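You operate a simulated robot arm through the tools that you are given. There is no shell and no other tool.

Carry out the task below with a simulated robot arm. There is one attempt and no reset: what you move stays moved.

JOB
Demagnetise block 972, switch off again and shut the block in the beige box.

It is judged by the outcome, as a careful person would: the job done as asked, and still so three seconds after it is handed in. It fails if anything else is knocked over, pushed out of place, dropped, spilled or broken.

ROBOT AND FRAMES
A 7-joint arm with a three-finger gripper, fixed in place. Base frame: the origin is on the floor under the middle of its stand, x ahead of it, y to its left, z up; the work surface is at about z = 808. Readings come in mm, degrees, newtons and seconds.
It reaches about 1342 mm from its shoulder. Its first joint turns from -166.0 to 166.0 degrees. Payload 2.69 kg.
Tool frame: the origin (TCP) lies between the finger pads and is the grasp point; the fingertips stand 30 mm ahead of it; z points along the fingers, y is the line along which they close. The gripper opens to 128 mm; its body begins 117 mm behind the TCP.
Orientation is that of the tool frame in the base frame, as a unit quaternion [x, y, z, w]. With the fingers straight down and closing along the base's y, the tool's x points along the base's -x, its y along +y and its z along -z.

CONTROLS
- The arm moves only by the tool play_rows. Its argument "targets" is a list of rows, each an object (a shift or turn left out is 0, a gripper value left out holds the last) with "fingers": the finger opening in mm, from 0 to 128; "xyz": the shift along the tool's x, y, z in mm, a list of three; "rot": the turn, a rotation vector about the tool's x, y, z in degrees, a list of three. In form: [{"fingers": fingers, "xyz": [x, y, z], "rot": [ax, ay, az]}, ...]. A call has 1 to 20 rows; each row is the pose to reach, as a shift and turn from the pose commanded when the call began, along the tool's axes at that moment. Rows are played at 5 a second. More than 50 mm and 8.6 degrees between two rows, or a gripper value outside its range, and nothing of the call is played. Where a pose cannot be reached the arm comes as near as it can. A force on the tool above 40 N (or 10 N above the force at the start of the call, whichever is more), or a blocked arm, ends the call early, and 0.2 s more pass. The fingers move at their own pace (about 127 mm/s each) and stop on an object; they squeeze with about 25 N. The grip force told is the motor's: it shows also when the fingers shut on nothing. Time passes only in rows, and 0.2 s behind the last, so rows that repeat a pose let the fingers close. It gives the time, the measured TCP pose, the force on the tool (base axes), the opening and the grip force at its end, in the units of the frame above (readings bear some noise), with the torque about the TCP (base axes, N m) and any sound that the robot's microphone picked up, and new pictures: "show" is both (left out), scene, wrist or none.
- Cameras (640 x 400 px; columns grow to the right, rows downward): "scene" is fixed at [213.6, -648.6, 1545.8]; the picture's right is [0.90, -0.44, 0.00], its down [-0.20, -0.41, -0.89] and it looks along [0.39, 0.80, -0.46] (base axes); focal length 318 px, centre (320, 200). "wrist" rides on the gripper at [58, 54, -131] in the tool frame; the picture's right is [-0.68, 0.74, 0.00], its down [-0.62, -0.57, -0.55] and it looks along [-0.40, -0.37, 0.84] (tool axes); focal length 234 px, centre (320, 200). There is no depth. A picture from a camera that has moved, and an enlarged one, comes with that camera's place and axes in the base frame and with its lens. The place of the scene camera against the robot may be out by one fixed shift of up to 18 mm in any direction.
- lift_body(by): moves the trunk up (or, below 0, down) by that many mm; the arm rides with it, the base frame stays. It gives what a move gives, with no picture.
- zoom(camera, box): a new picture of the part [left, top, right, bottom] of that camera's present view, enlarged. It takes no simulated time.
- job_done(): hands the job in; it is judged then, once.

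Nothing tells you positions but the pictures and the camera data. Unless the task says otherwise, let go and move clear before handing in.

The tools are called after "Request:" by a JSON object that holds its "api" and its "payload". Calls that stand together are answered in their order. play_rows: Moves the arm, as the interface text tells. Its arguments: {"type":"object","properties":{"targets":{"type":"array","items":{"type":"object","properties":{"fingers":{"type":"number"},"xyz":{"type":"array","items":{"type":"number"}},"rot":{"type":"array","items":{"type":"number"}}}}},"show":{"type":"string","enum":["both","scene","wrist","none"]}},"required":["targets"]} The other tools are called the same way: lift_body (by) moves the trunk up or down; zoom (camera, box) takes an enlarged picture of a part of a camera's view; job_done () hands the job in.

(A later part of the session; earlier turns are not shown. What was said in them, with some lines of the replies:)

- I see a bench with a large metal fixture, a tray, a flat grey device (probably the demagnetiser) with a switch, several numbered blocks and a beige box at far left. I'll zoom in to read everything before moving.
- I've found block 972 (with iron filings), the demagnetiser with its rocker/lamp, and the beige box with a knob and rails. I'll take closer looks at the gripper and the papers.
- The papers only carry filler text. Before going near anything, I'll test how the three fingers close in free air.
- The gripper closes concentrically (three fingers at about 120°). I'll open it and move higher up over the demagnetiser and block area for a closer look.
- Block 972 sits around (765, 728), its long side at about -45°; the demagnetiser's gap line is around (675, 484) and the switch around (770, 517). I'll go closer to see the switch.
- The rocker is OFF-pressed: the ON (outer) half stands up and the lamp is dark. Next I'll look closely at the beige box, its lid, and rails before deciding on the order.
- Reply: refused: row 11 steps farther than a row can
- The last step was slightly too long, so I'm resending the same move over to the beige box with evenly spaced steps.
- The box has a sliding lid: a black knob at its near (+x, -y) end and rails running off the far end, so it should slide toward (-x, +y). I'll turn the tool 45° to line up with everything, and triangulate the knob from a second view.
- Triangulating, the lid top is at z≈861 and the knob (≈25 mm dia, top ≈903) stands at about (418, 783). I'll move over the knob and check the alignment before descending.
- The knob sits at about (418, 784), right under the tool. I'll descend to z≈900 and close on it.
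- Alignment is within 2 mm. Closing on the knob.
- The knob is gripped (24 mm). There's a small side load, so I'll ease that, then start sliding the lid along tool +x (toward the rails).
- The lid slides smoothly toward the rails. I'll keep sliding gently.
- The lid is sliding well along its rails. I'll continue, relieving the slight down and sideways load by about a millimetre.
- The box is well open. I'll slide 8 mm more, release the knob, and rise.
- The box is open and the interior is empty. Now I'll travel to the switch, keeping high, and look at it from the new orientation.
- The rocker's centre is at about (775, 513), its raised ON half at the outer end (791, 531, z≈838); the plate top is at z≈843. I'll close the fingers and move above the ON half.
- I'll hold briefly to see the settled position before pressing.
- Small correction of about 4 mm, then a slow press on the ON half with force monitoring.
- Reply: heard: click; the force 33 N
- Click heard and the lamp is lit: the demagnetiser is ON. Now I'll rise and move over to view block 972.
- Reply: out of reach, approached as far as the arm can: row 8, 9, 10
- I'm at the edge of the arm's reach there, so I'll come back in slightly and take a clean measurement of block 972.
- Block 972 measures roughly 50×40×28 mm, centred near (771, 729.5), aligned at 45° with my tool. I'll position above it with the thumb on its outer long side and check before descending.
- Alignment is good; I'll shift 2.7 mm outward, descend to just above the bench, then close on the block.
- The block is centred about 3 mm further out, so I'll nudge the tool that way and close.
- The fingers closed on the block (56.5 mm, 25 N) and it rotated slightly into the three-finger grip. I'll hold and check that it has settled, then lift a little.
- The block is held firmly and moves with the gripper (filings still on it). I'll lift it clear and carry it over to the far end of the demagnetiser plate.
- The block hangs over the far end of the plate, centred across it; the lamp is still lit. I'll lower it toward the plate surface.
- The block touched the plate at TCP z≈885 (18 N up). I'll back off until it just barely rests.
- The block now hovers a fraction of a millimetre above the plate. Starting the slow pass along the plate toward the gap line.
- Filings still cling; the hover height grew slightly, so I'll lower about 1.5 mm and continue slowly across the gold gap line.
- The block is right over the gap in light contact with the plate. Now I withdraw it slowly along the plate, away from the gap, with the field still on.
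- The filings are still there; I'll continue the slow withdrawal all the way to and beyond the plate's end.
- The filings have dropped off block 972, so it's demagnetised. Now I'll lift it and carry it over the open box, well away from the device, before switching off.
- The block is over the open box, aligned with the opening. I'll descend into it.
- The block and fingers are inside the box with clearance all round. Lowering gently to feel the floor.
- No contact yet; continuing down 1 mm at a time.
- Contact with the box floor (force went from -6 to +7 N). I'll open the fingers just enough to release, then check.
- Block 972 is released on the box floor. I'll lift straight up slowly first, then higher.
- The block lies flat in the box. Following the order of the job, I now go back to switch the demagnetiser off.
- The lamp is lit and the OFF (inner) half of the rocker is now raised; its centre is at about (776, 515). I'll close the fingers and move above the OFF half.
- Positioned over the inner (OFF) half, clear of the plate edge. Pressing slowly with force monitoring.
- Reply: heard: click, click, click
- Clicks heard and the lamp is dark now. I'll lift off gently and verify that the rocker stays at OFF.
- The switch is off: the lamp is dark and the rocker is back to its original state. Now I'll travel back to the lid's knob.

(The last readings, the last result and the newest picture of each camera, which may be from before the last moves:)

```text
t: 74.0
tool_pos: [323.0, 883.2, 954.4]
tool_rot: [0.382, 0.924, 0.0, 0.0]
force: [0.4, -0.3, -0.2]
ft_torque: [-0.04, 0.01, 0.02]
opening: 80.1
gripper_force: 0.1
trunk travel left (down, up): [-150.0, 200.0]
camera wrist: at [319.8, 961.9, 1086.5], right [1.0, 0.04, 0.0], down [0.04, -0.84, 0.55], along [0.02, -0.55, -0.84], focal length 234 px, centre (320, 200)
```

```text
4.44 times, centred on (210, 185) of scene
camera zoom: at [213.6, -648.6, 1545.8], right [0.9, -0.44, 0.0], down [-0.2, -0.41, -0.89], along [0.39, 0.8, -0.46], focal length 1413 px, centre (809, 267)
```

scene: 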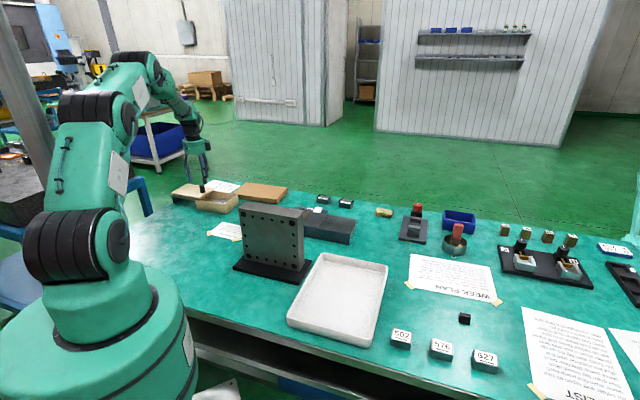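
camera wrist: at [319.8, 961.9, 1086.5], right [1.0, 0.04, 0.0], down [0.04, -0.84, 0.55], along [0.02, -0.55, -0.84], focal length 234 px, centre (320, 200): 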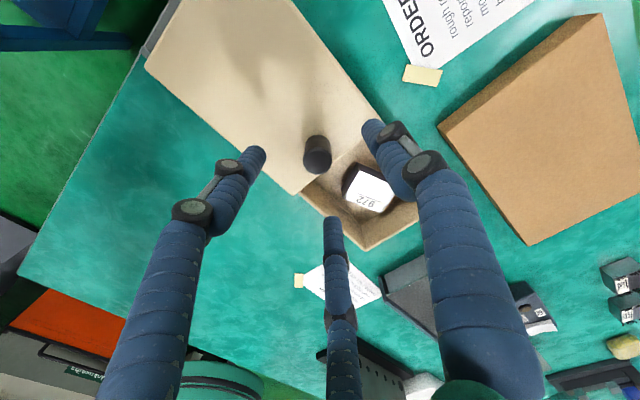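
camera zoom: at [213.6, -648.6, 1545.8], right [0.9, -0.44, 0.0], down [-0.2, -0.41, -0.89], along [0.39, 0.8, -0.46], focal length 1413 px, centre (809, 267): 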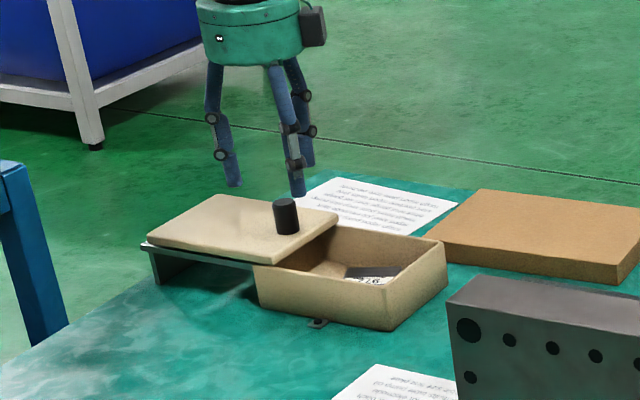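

The knob is where expected (320.5, 881.7). I'll centre by 2 mm, descend and grip it.

Request:
{"api": "play_rows", "payload": {"targets": [{"xyz": [0.8, -2, 15]}, {"xyz": [0.8, -2, 35]}, {"xyz": [0.8, -2, 50]}, {"xyz": [0.8, -2, 54]}, {"xyz": [0.8, -2, 54]}, {"fingers": 40, "xyz": [0.8, -2, 54]}, {"fingers": 0, "xyz": [0.8, -2, 54]}, {"fingers": 0, "xyz": [0.8, -2, 54]}, {"fingers": 0, "xyz": [0.8, -2, 54]}]}}

Request:
{"api": "zoom", "payload": {"camera": "scene", "box": [150, 140, 270, 230]}}

```text
t: 76.0
tool_pos: [320.0, 881.9, 900.3]
tool_rot: [0.382, 0.924, 0.0, 0.0]
force: [-1.1, -0.9, -0.9]
ft_torque: [-0.06, 0.05, 0.07]
opening: 23.8
gripper_force: 44.8
trunk travel left (down, up): [-150.0, 200.0]
camera wrist: at [316.5, 961.5, 1031.5], right [1.0, 0.04, 0.0], down [0.04, -0.83, 0.55], along [0.02, -0.55, -0.84], focal length 234 px, centre (320, 200)
```

scene: 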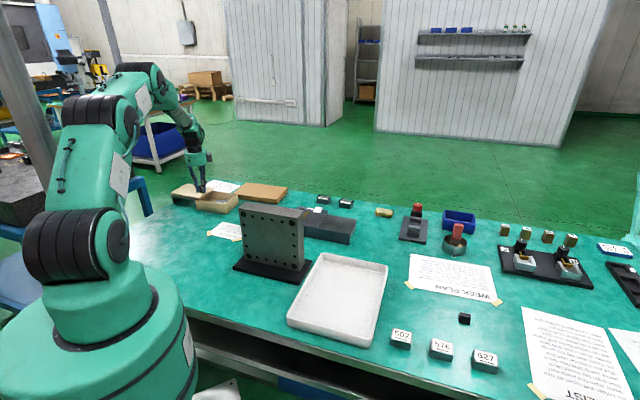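
wrist: 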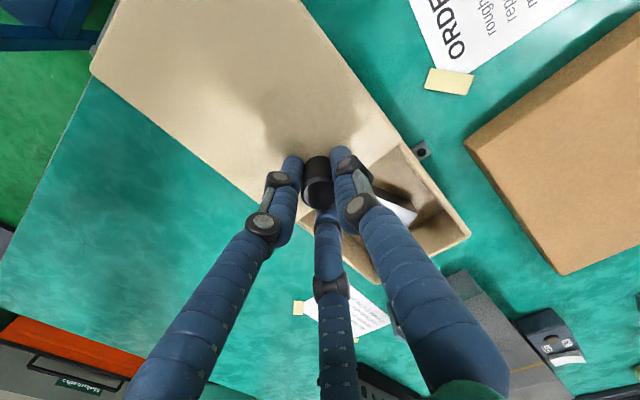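

```text
4.44 times, centred on (210, 185) of scene
camera zoom: at [213.6, -648.6, 1545.8], right [0.9, -0.44, 0.0], down [-0.2, -0.41, -0.89], along [0.39, 0.8, -0.46], focal length 1413 px, centre (809, 267)
```

zoom: 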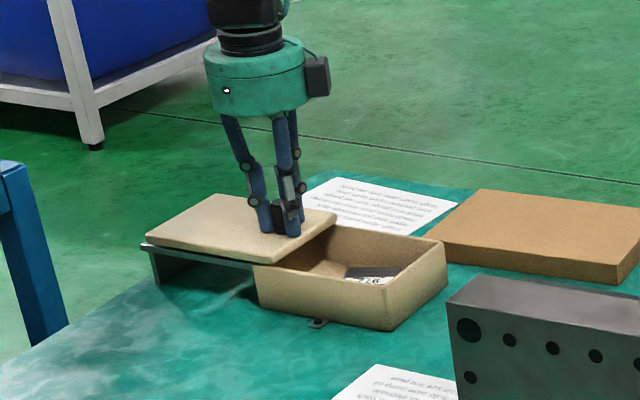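

Knob gripped with almost no side load. Sliding the lid closed now.

Request:
{"api": "play_rows", "payload": {"targets": [{"xyz": [-6, 0, 0]}, {"xyz": [-14, 0, 0]}, {"xyz": [-22, 0, 0]}, {"xyz": [-30, 0, 0]}, {"xyz": [-38, 0, 0]}, {"xyz": [-46, 0, 0]}, {"xyz": [-54, 0, 0]}, {"xyz": [-62, 0, 0]}, {"xyz": [-70, 0, 0]}]}}

Request:
{"api": "zoom", "payload": {"camera": "scene", "box": [150, 140, 270, 230]}}

```text
t: 78.0
tool_pos: [368.8, 833.6, 900.9]
tool_rot: [0.383, 0.924, 0.0, 0.0]
force: [18.2, 17.1, -15.2]
ft_torque: [0.66, -0.29, 0.01]
opening: 24.3
gripper_force: 45.0
trunk travel left (down, up): [-150.0, 200.0]
camera wrist: at [365.9, 911.8, 1031.7], right [1.0, 0.04, 0.0], down [0.03, -0.84, 0.55], along [0.02, -0.55, -0.84], focal length 234 px, centre (320, 200)
```

scene: 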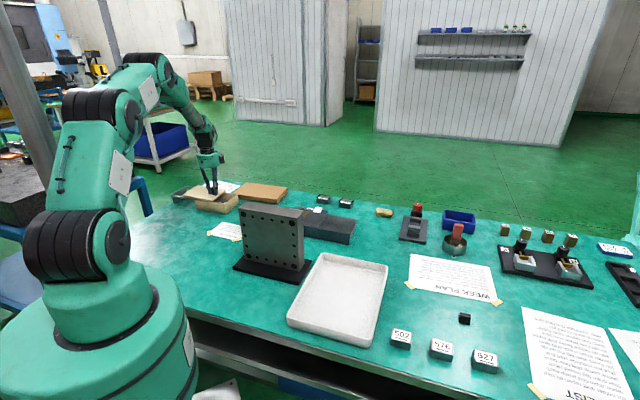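
wrist: 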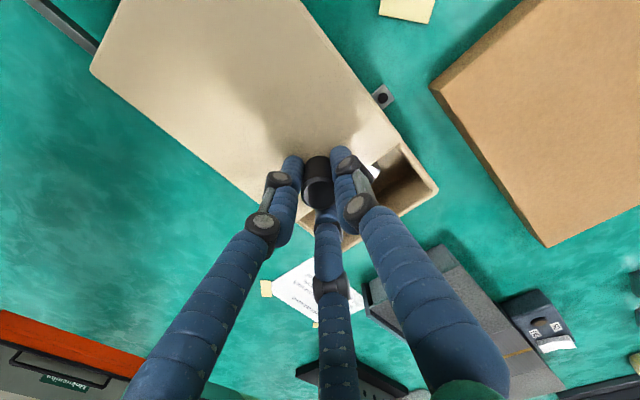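

```text
4.44 times, centred on (210, 185) of scene
camera zoom: at [213.6, -648.6, 1545.8], right [0.9, -0.44, 0.0], down [-0.2, -0.41, -0.89], along [0.39, 0.8, -0.46], focal length 1413 px, centre (809, 267)
```

zoom: 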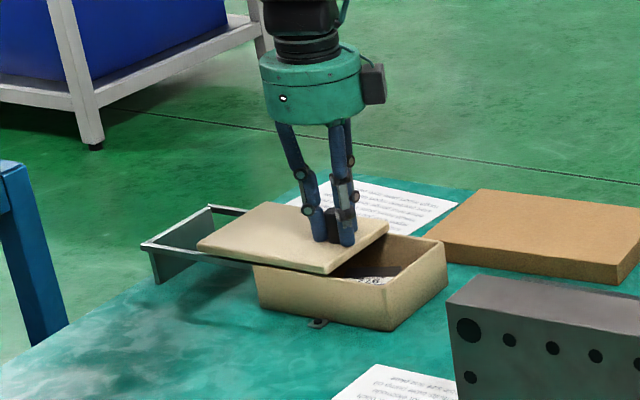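

Sliding well; I'll relieve the side load (~25 N) by shifting 2 mm and continue closing.

Request:
{"api": "play_rows", "payload": {"targets": [{"xyz": [0, 1.2, 0.6]}, {"xyz": [-3, 2, 1]}, {"xyz": [-10, 2, 1]}, {"xyz": [-17, 2, 1]}, {"xyz": [-24, 2, 1]}, {"xyz": [-31, 2, 1]}, {"xyz": [-38, 2, 1]}, {"xyz": [-45, 2, 1]}]}}

Request:
{"api": "zoom", "payload": {"camera": "scene", "box": [150, 140, 270, 230]}}

```text
t: 79.8
tool_pos: [401.6, 801.9, 900.3]
tool_rot: [0.383, 0.924, 0.0, 0.0]
force: [-9.3, -10.6, 5.2]
ft_torque: [-0.38, 0.71, 0.08]
opening: 23.9
gripper_force: 44.8
trunk travel left (down, up): [-150.0, 200.0]
camera wrist: at [398.1, 880.1, 1031.6], right [1.0, 0.04, 0.0], down [0.03, -0.83, 0.55], along [0.02, -0.55, -0.84], focal length 234 px, centre (320, 200)
```

scene: 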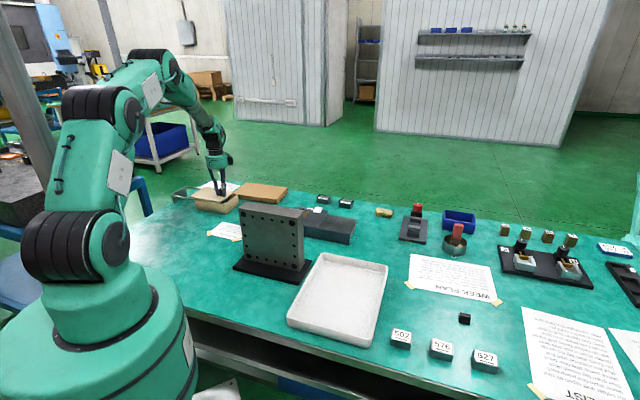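
wrist: 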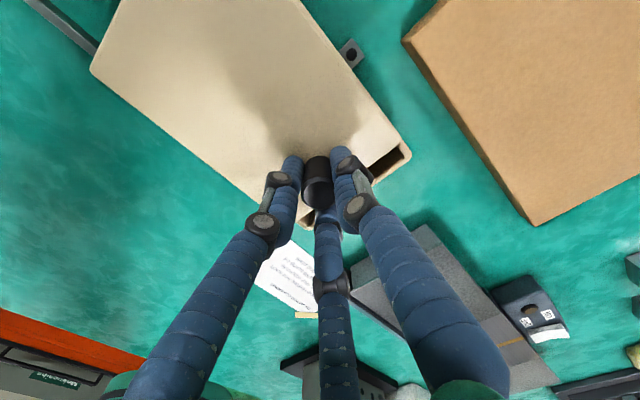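

```text
4.44 times, centred on (210, 185) of scene
camera zoom: at [213.6, -648.6, 1545.8], right [0.9, -0.44, 0.0], down [-0.2, -0.41, -0.89], along [0.39, 0.8, -0.46], focal length 1413 px, centre (809, 267)
```

zoom: 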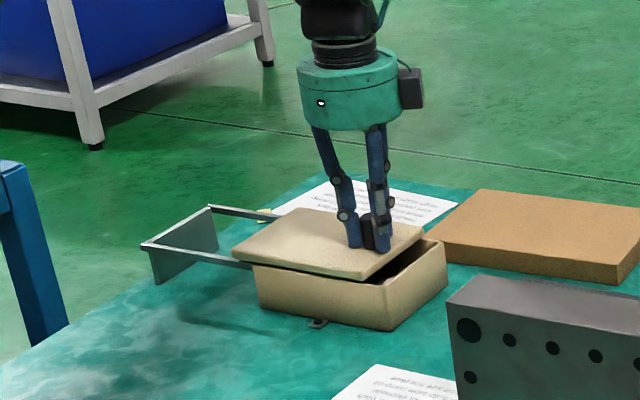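

About 24 mm remain. I'll continue closing in smaller steps.

Request:
{"api": "play_rows", "payload": {"targets": [{"xyz": [-5, -0.8, 0.2]}, {"xyz": [-10, -0.8, 0.2]}, {"xyz": [-15, -0.8, 0.2]}, {"xyz": [-19, -0.8, 0.2]}, {"xyz": [-22, -0.8, 0.2]}, {"xyz": [-24, -0.8, 0.2]}]}}

Request:
{"api": "zoom", "payload": {"camera": "scene", "box": [150, 140, 270, 230]}}

Request:
{"api": "zoom", "payload": {"camera": "wrist", "box": [260, 100, 440, 240]}}

```text
t: 81.2
tool_pos: [416.8, 785.8, 899.7]
tool_rot: [0.383, 0.924, 0.0, 0.001]
force: [-5.0, -2.8, -2.4]
ft_torque: [0.16, -0.01, -0.04]
opening: 24.1
gripper_force: 44.9
trunk travel left (down, up): [-150.0, 200.0]
camera wrist: at [414.5, 863.5, 1031.6], right [1.0, 0.04, 0.0], down [0.04, -0.84, 0.55], along [0.02, -0.55, -0.84], focal length 234 px, centre (320, 200)
```

scene: 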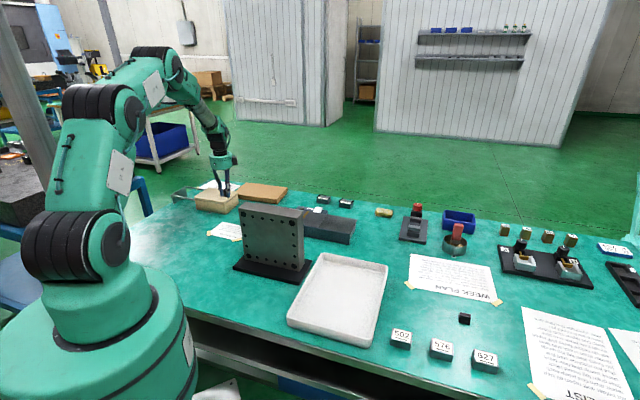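
wrist: 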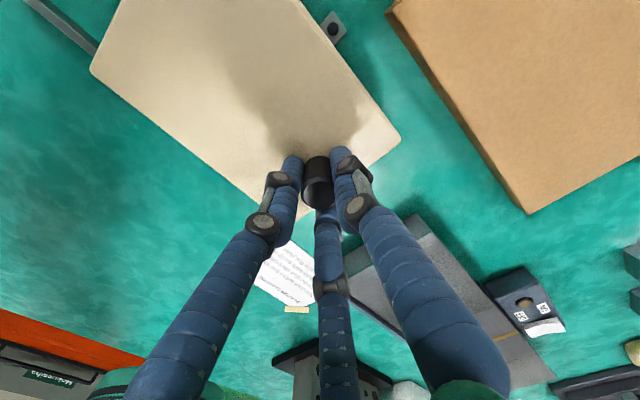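

```text
4.44 times, centred on (210, 185) of scene
camera zoom: at [213.6, -648.6, 1545.8], right [0.9, -0.44, 0.0], down [-0.2, -0.41, -0.89], along [0.39, 0.8, -0.46], focal length 1413 px, centre (809, 267)
```

zoom: 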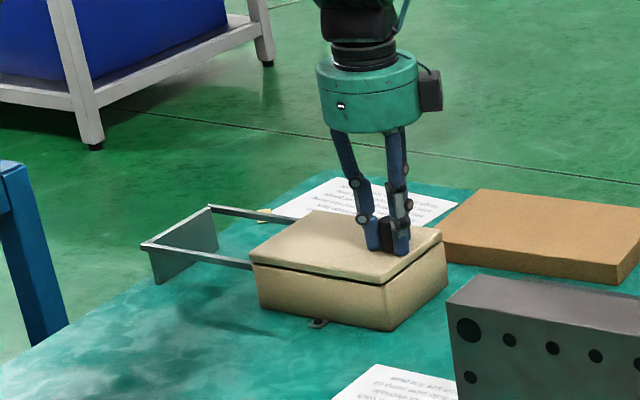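

```text
2.86 times, centred on (350, 170) of wrist
camera zoom: at [414.5, 863.5, 1031.6], right [1.0, 0.04, 0.0], down [0.04, -0.84, 0.55], along [0.02, -0.55, -0.84], focal length 669 px, centre (234, 286)
```

zoom: 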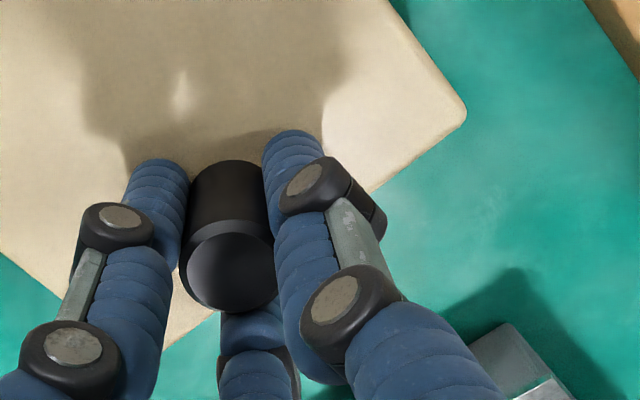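

The lid looks fully shut (within 0.5 mm of its original place). A small nudge will tell me whether it's at the stop.

Request:
{"api": "play_rows", "payload": {"targets": [{"xyz": [-0.7, 0, 0]}, {"xyz": [-1.4, 0, 0]}], "show": "wrist"}}

```text
t: 81.8
tool_pos: [418.2, 784.2, 900.0]
tool_rot: [0.382, 0.924, 0.0, 0.001]
force: [-6.3, -2.4, -0.5]
ft_torque: [-0.13, 0.18, 0.01]
opening: 24.0
gripper_force: 44.9
trunk travel left (down, up): [-150.0, 200.0]
camera wrist: at [415.3, 862.8, 1031.6], right [1.0, 0.04, 0.0], down [0.04, -0.84, 0.55], along [0.02, -0.55, -0.84], focal length 234 px, centre (320, 200)
```

wrist: 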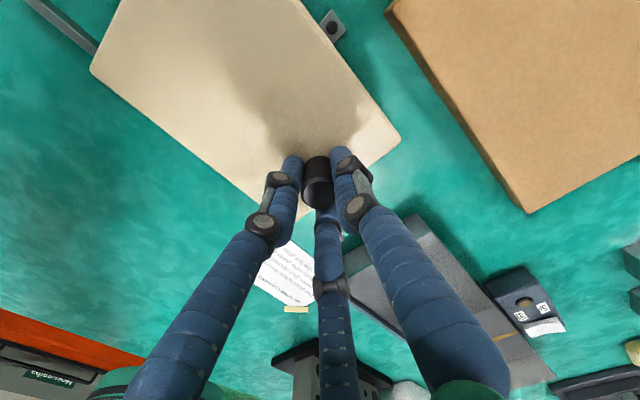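

The lid is back at its original closed position. I'll release the knob and rise clear.

Request:
{"api": "play_rows", "payload": {"targets": [{"fingers": 40, "xyz": [0, 0, 0]}, {"fingers": 75, "xyz": [0, 0, 0]}, {"fingers": 75, "xyz": [0, 0, 0]}, {"xyz": [0, 0, -20]}, {"xyz": [0, 0, -55]}, {"xyz": [0, 0, -95]}, {"xyz": [0, 0, -130]}, {"xyz": [30, 15, -150]}, {"xyz": [60, 30, -150]}, {"xyz": [60, 30, -150]}]}}

Request:
{"api": "zoom", "payload": {"camera": "scene", "box": [150, 140, 270, 230]}}

Request:
{"api": "zoom", "payload": {"camera": "wrist", "box": [180, 60, 460, 260]}}

Request:
{"api": "zoom", "payload": {"camera": "scene", "box": [270, 180, 390, 255]}}

```text
t: 84.0
tool_pos: [396.9, 847.8, 1050.4]
tool_rot: [0.382, 0.924, 0.0, 0.0]
force: [1.0, 0.0, -0.3]
ft_torque: [-0.08, -0.01, -0.01]
opening: 74.6
gripper_force: 0.1
trunk travel left (down, up): [-150.0, 200.0]
camera wrist: at [394.3, 926.8, 1181.7], right [1.0, 0.04, 0.0], down [0.04, -0.83, 0.55], along [0.02, -0.55, -0.84], focal length 234 px, centre (320, 200)
```

scene: 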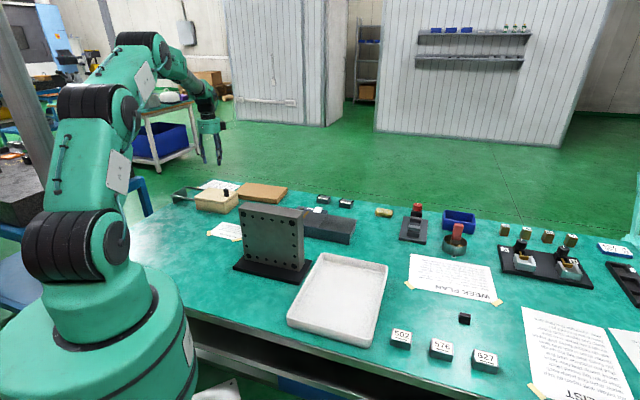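
wrist: 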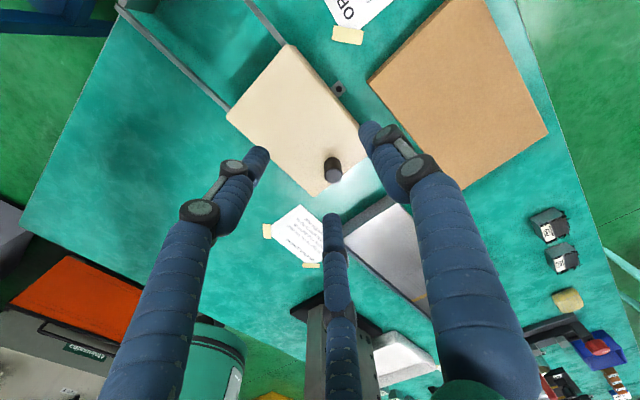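

```text
4.44 times, centred on (210, 185) of scene
camera zoom: at [213.6, -648.6, 1545.8], right [0.9, -0.44, 0.0], down [-0.2, -0.41, -0.89], along [0.39, 0.8, -0.46], focal length 1413 px, centre (809, 267)
```

zoom: 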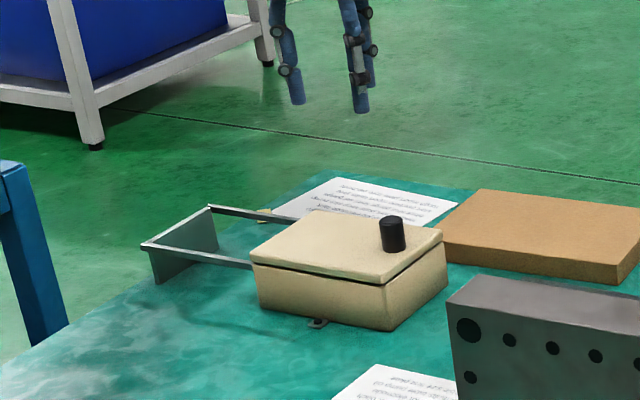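

```text
2.00 times, centred on (320, 160) of wrist
camera zoom: at [394.3, 926.8, 1181.7], right [1.0, 0.04, 0.0], down [0.04, -0.83, 0.55], along [0.02, -0.55, -0.84], focal length 468 px, centre (320, 280)
```

zoom: 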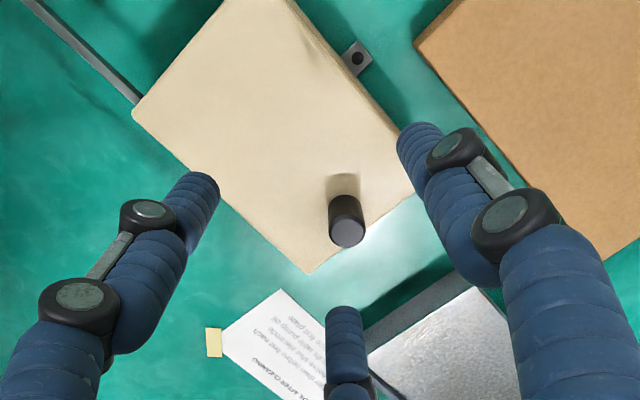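

```text
5.33 times, centred on (330, 218) of scene
camera zoom: at [213.6, -648.6, 1545.8], right [0.9, -0.44, 0.0], down [-0.2, -0.41, -0.89], along [0.39, 0.8, -0.46], focal length 1696 px, centre (267, 107)
```

zoom: 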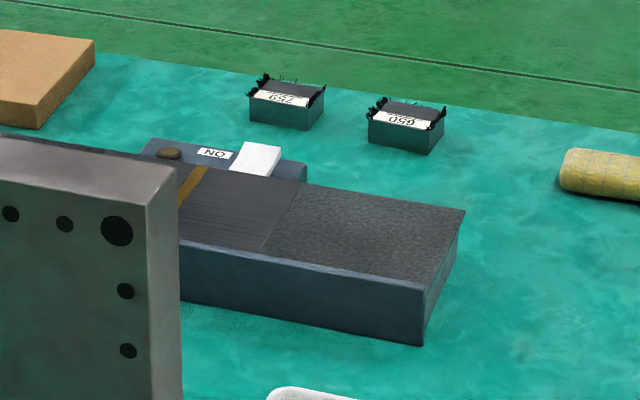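

Everything looks right; I'll compare the box with its initial picture using the same zoom window.

Request:
{"api": "zoom", "payload": {"camera": "scene", "box": [160, 170, 280, 245]}}

```text
5.33 times, centred on (220, 208) of scene
camera zoom: at [213.6, -648.6, 1545.8], right [0.9, -0.44, 0.0], down [-0.2, -0.41, -0.89], along [0.39, 0.8, -0.46], focal length 1696 px, centre (853, 160)
```

zoom: 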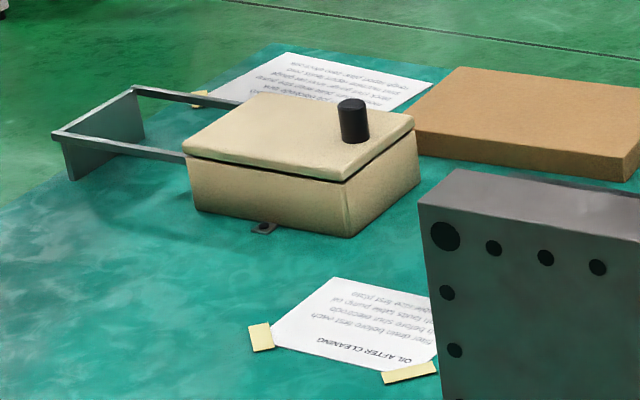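

The box looks exactly as it did at the start, with its lid fully shut and block 972 inside. The demagnetiser is off (lamp dark, rocker at OFF), nothing else has moved and the arm is clear, so I'm handing in.

Request:
{"api": "job_done", "payload": {}}

```text
The job is handed in.
```

Block 972 is demagnetised and shut in the beige box, and the demagnetiser is switched off. The job is handed in.

- **Demagnetising:** I switched the unit on, drew the block slowly along the plate, across the gap line and off the far end. By then the iron filings had dropped off.
- **Switching off:** The press on the OFF side gave three clicks, so the switch probably flipped back on for a moment. The block was already in the box, well away from the unit. When I lifted off, the lamp was dark and the rocker was back at OFF.
- **Box:** The block lies flat on the box floor. The lid is closed, and in the camera picture it looks the same as at the start.

Nothing else on the bench looked moved in the last pictures. The gripper is empty and the arm is clear of the bench.
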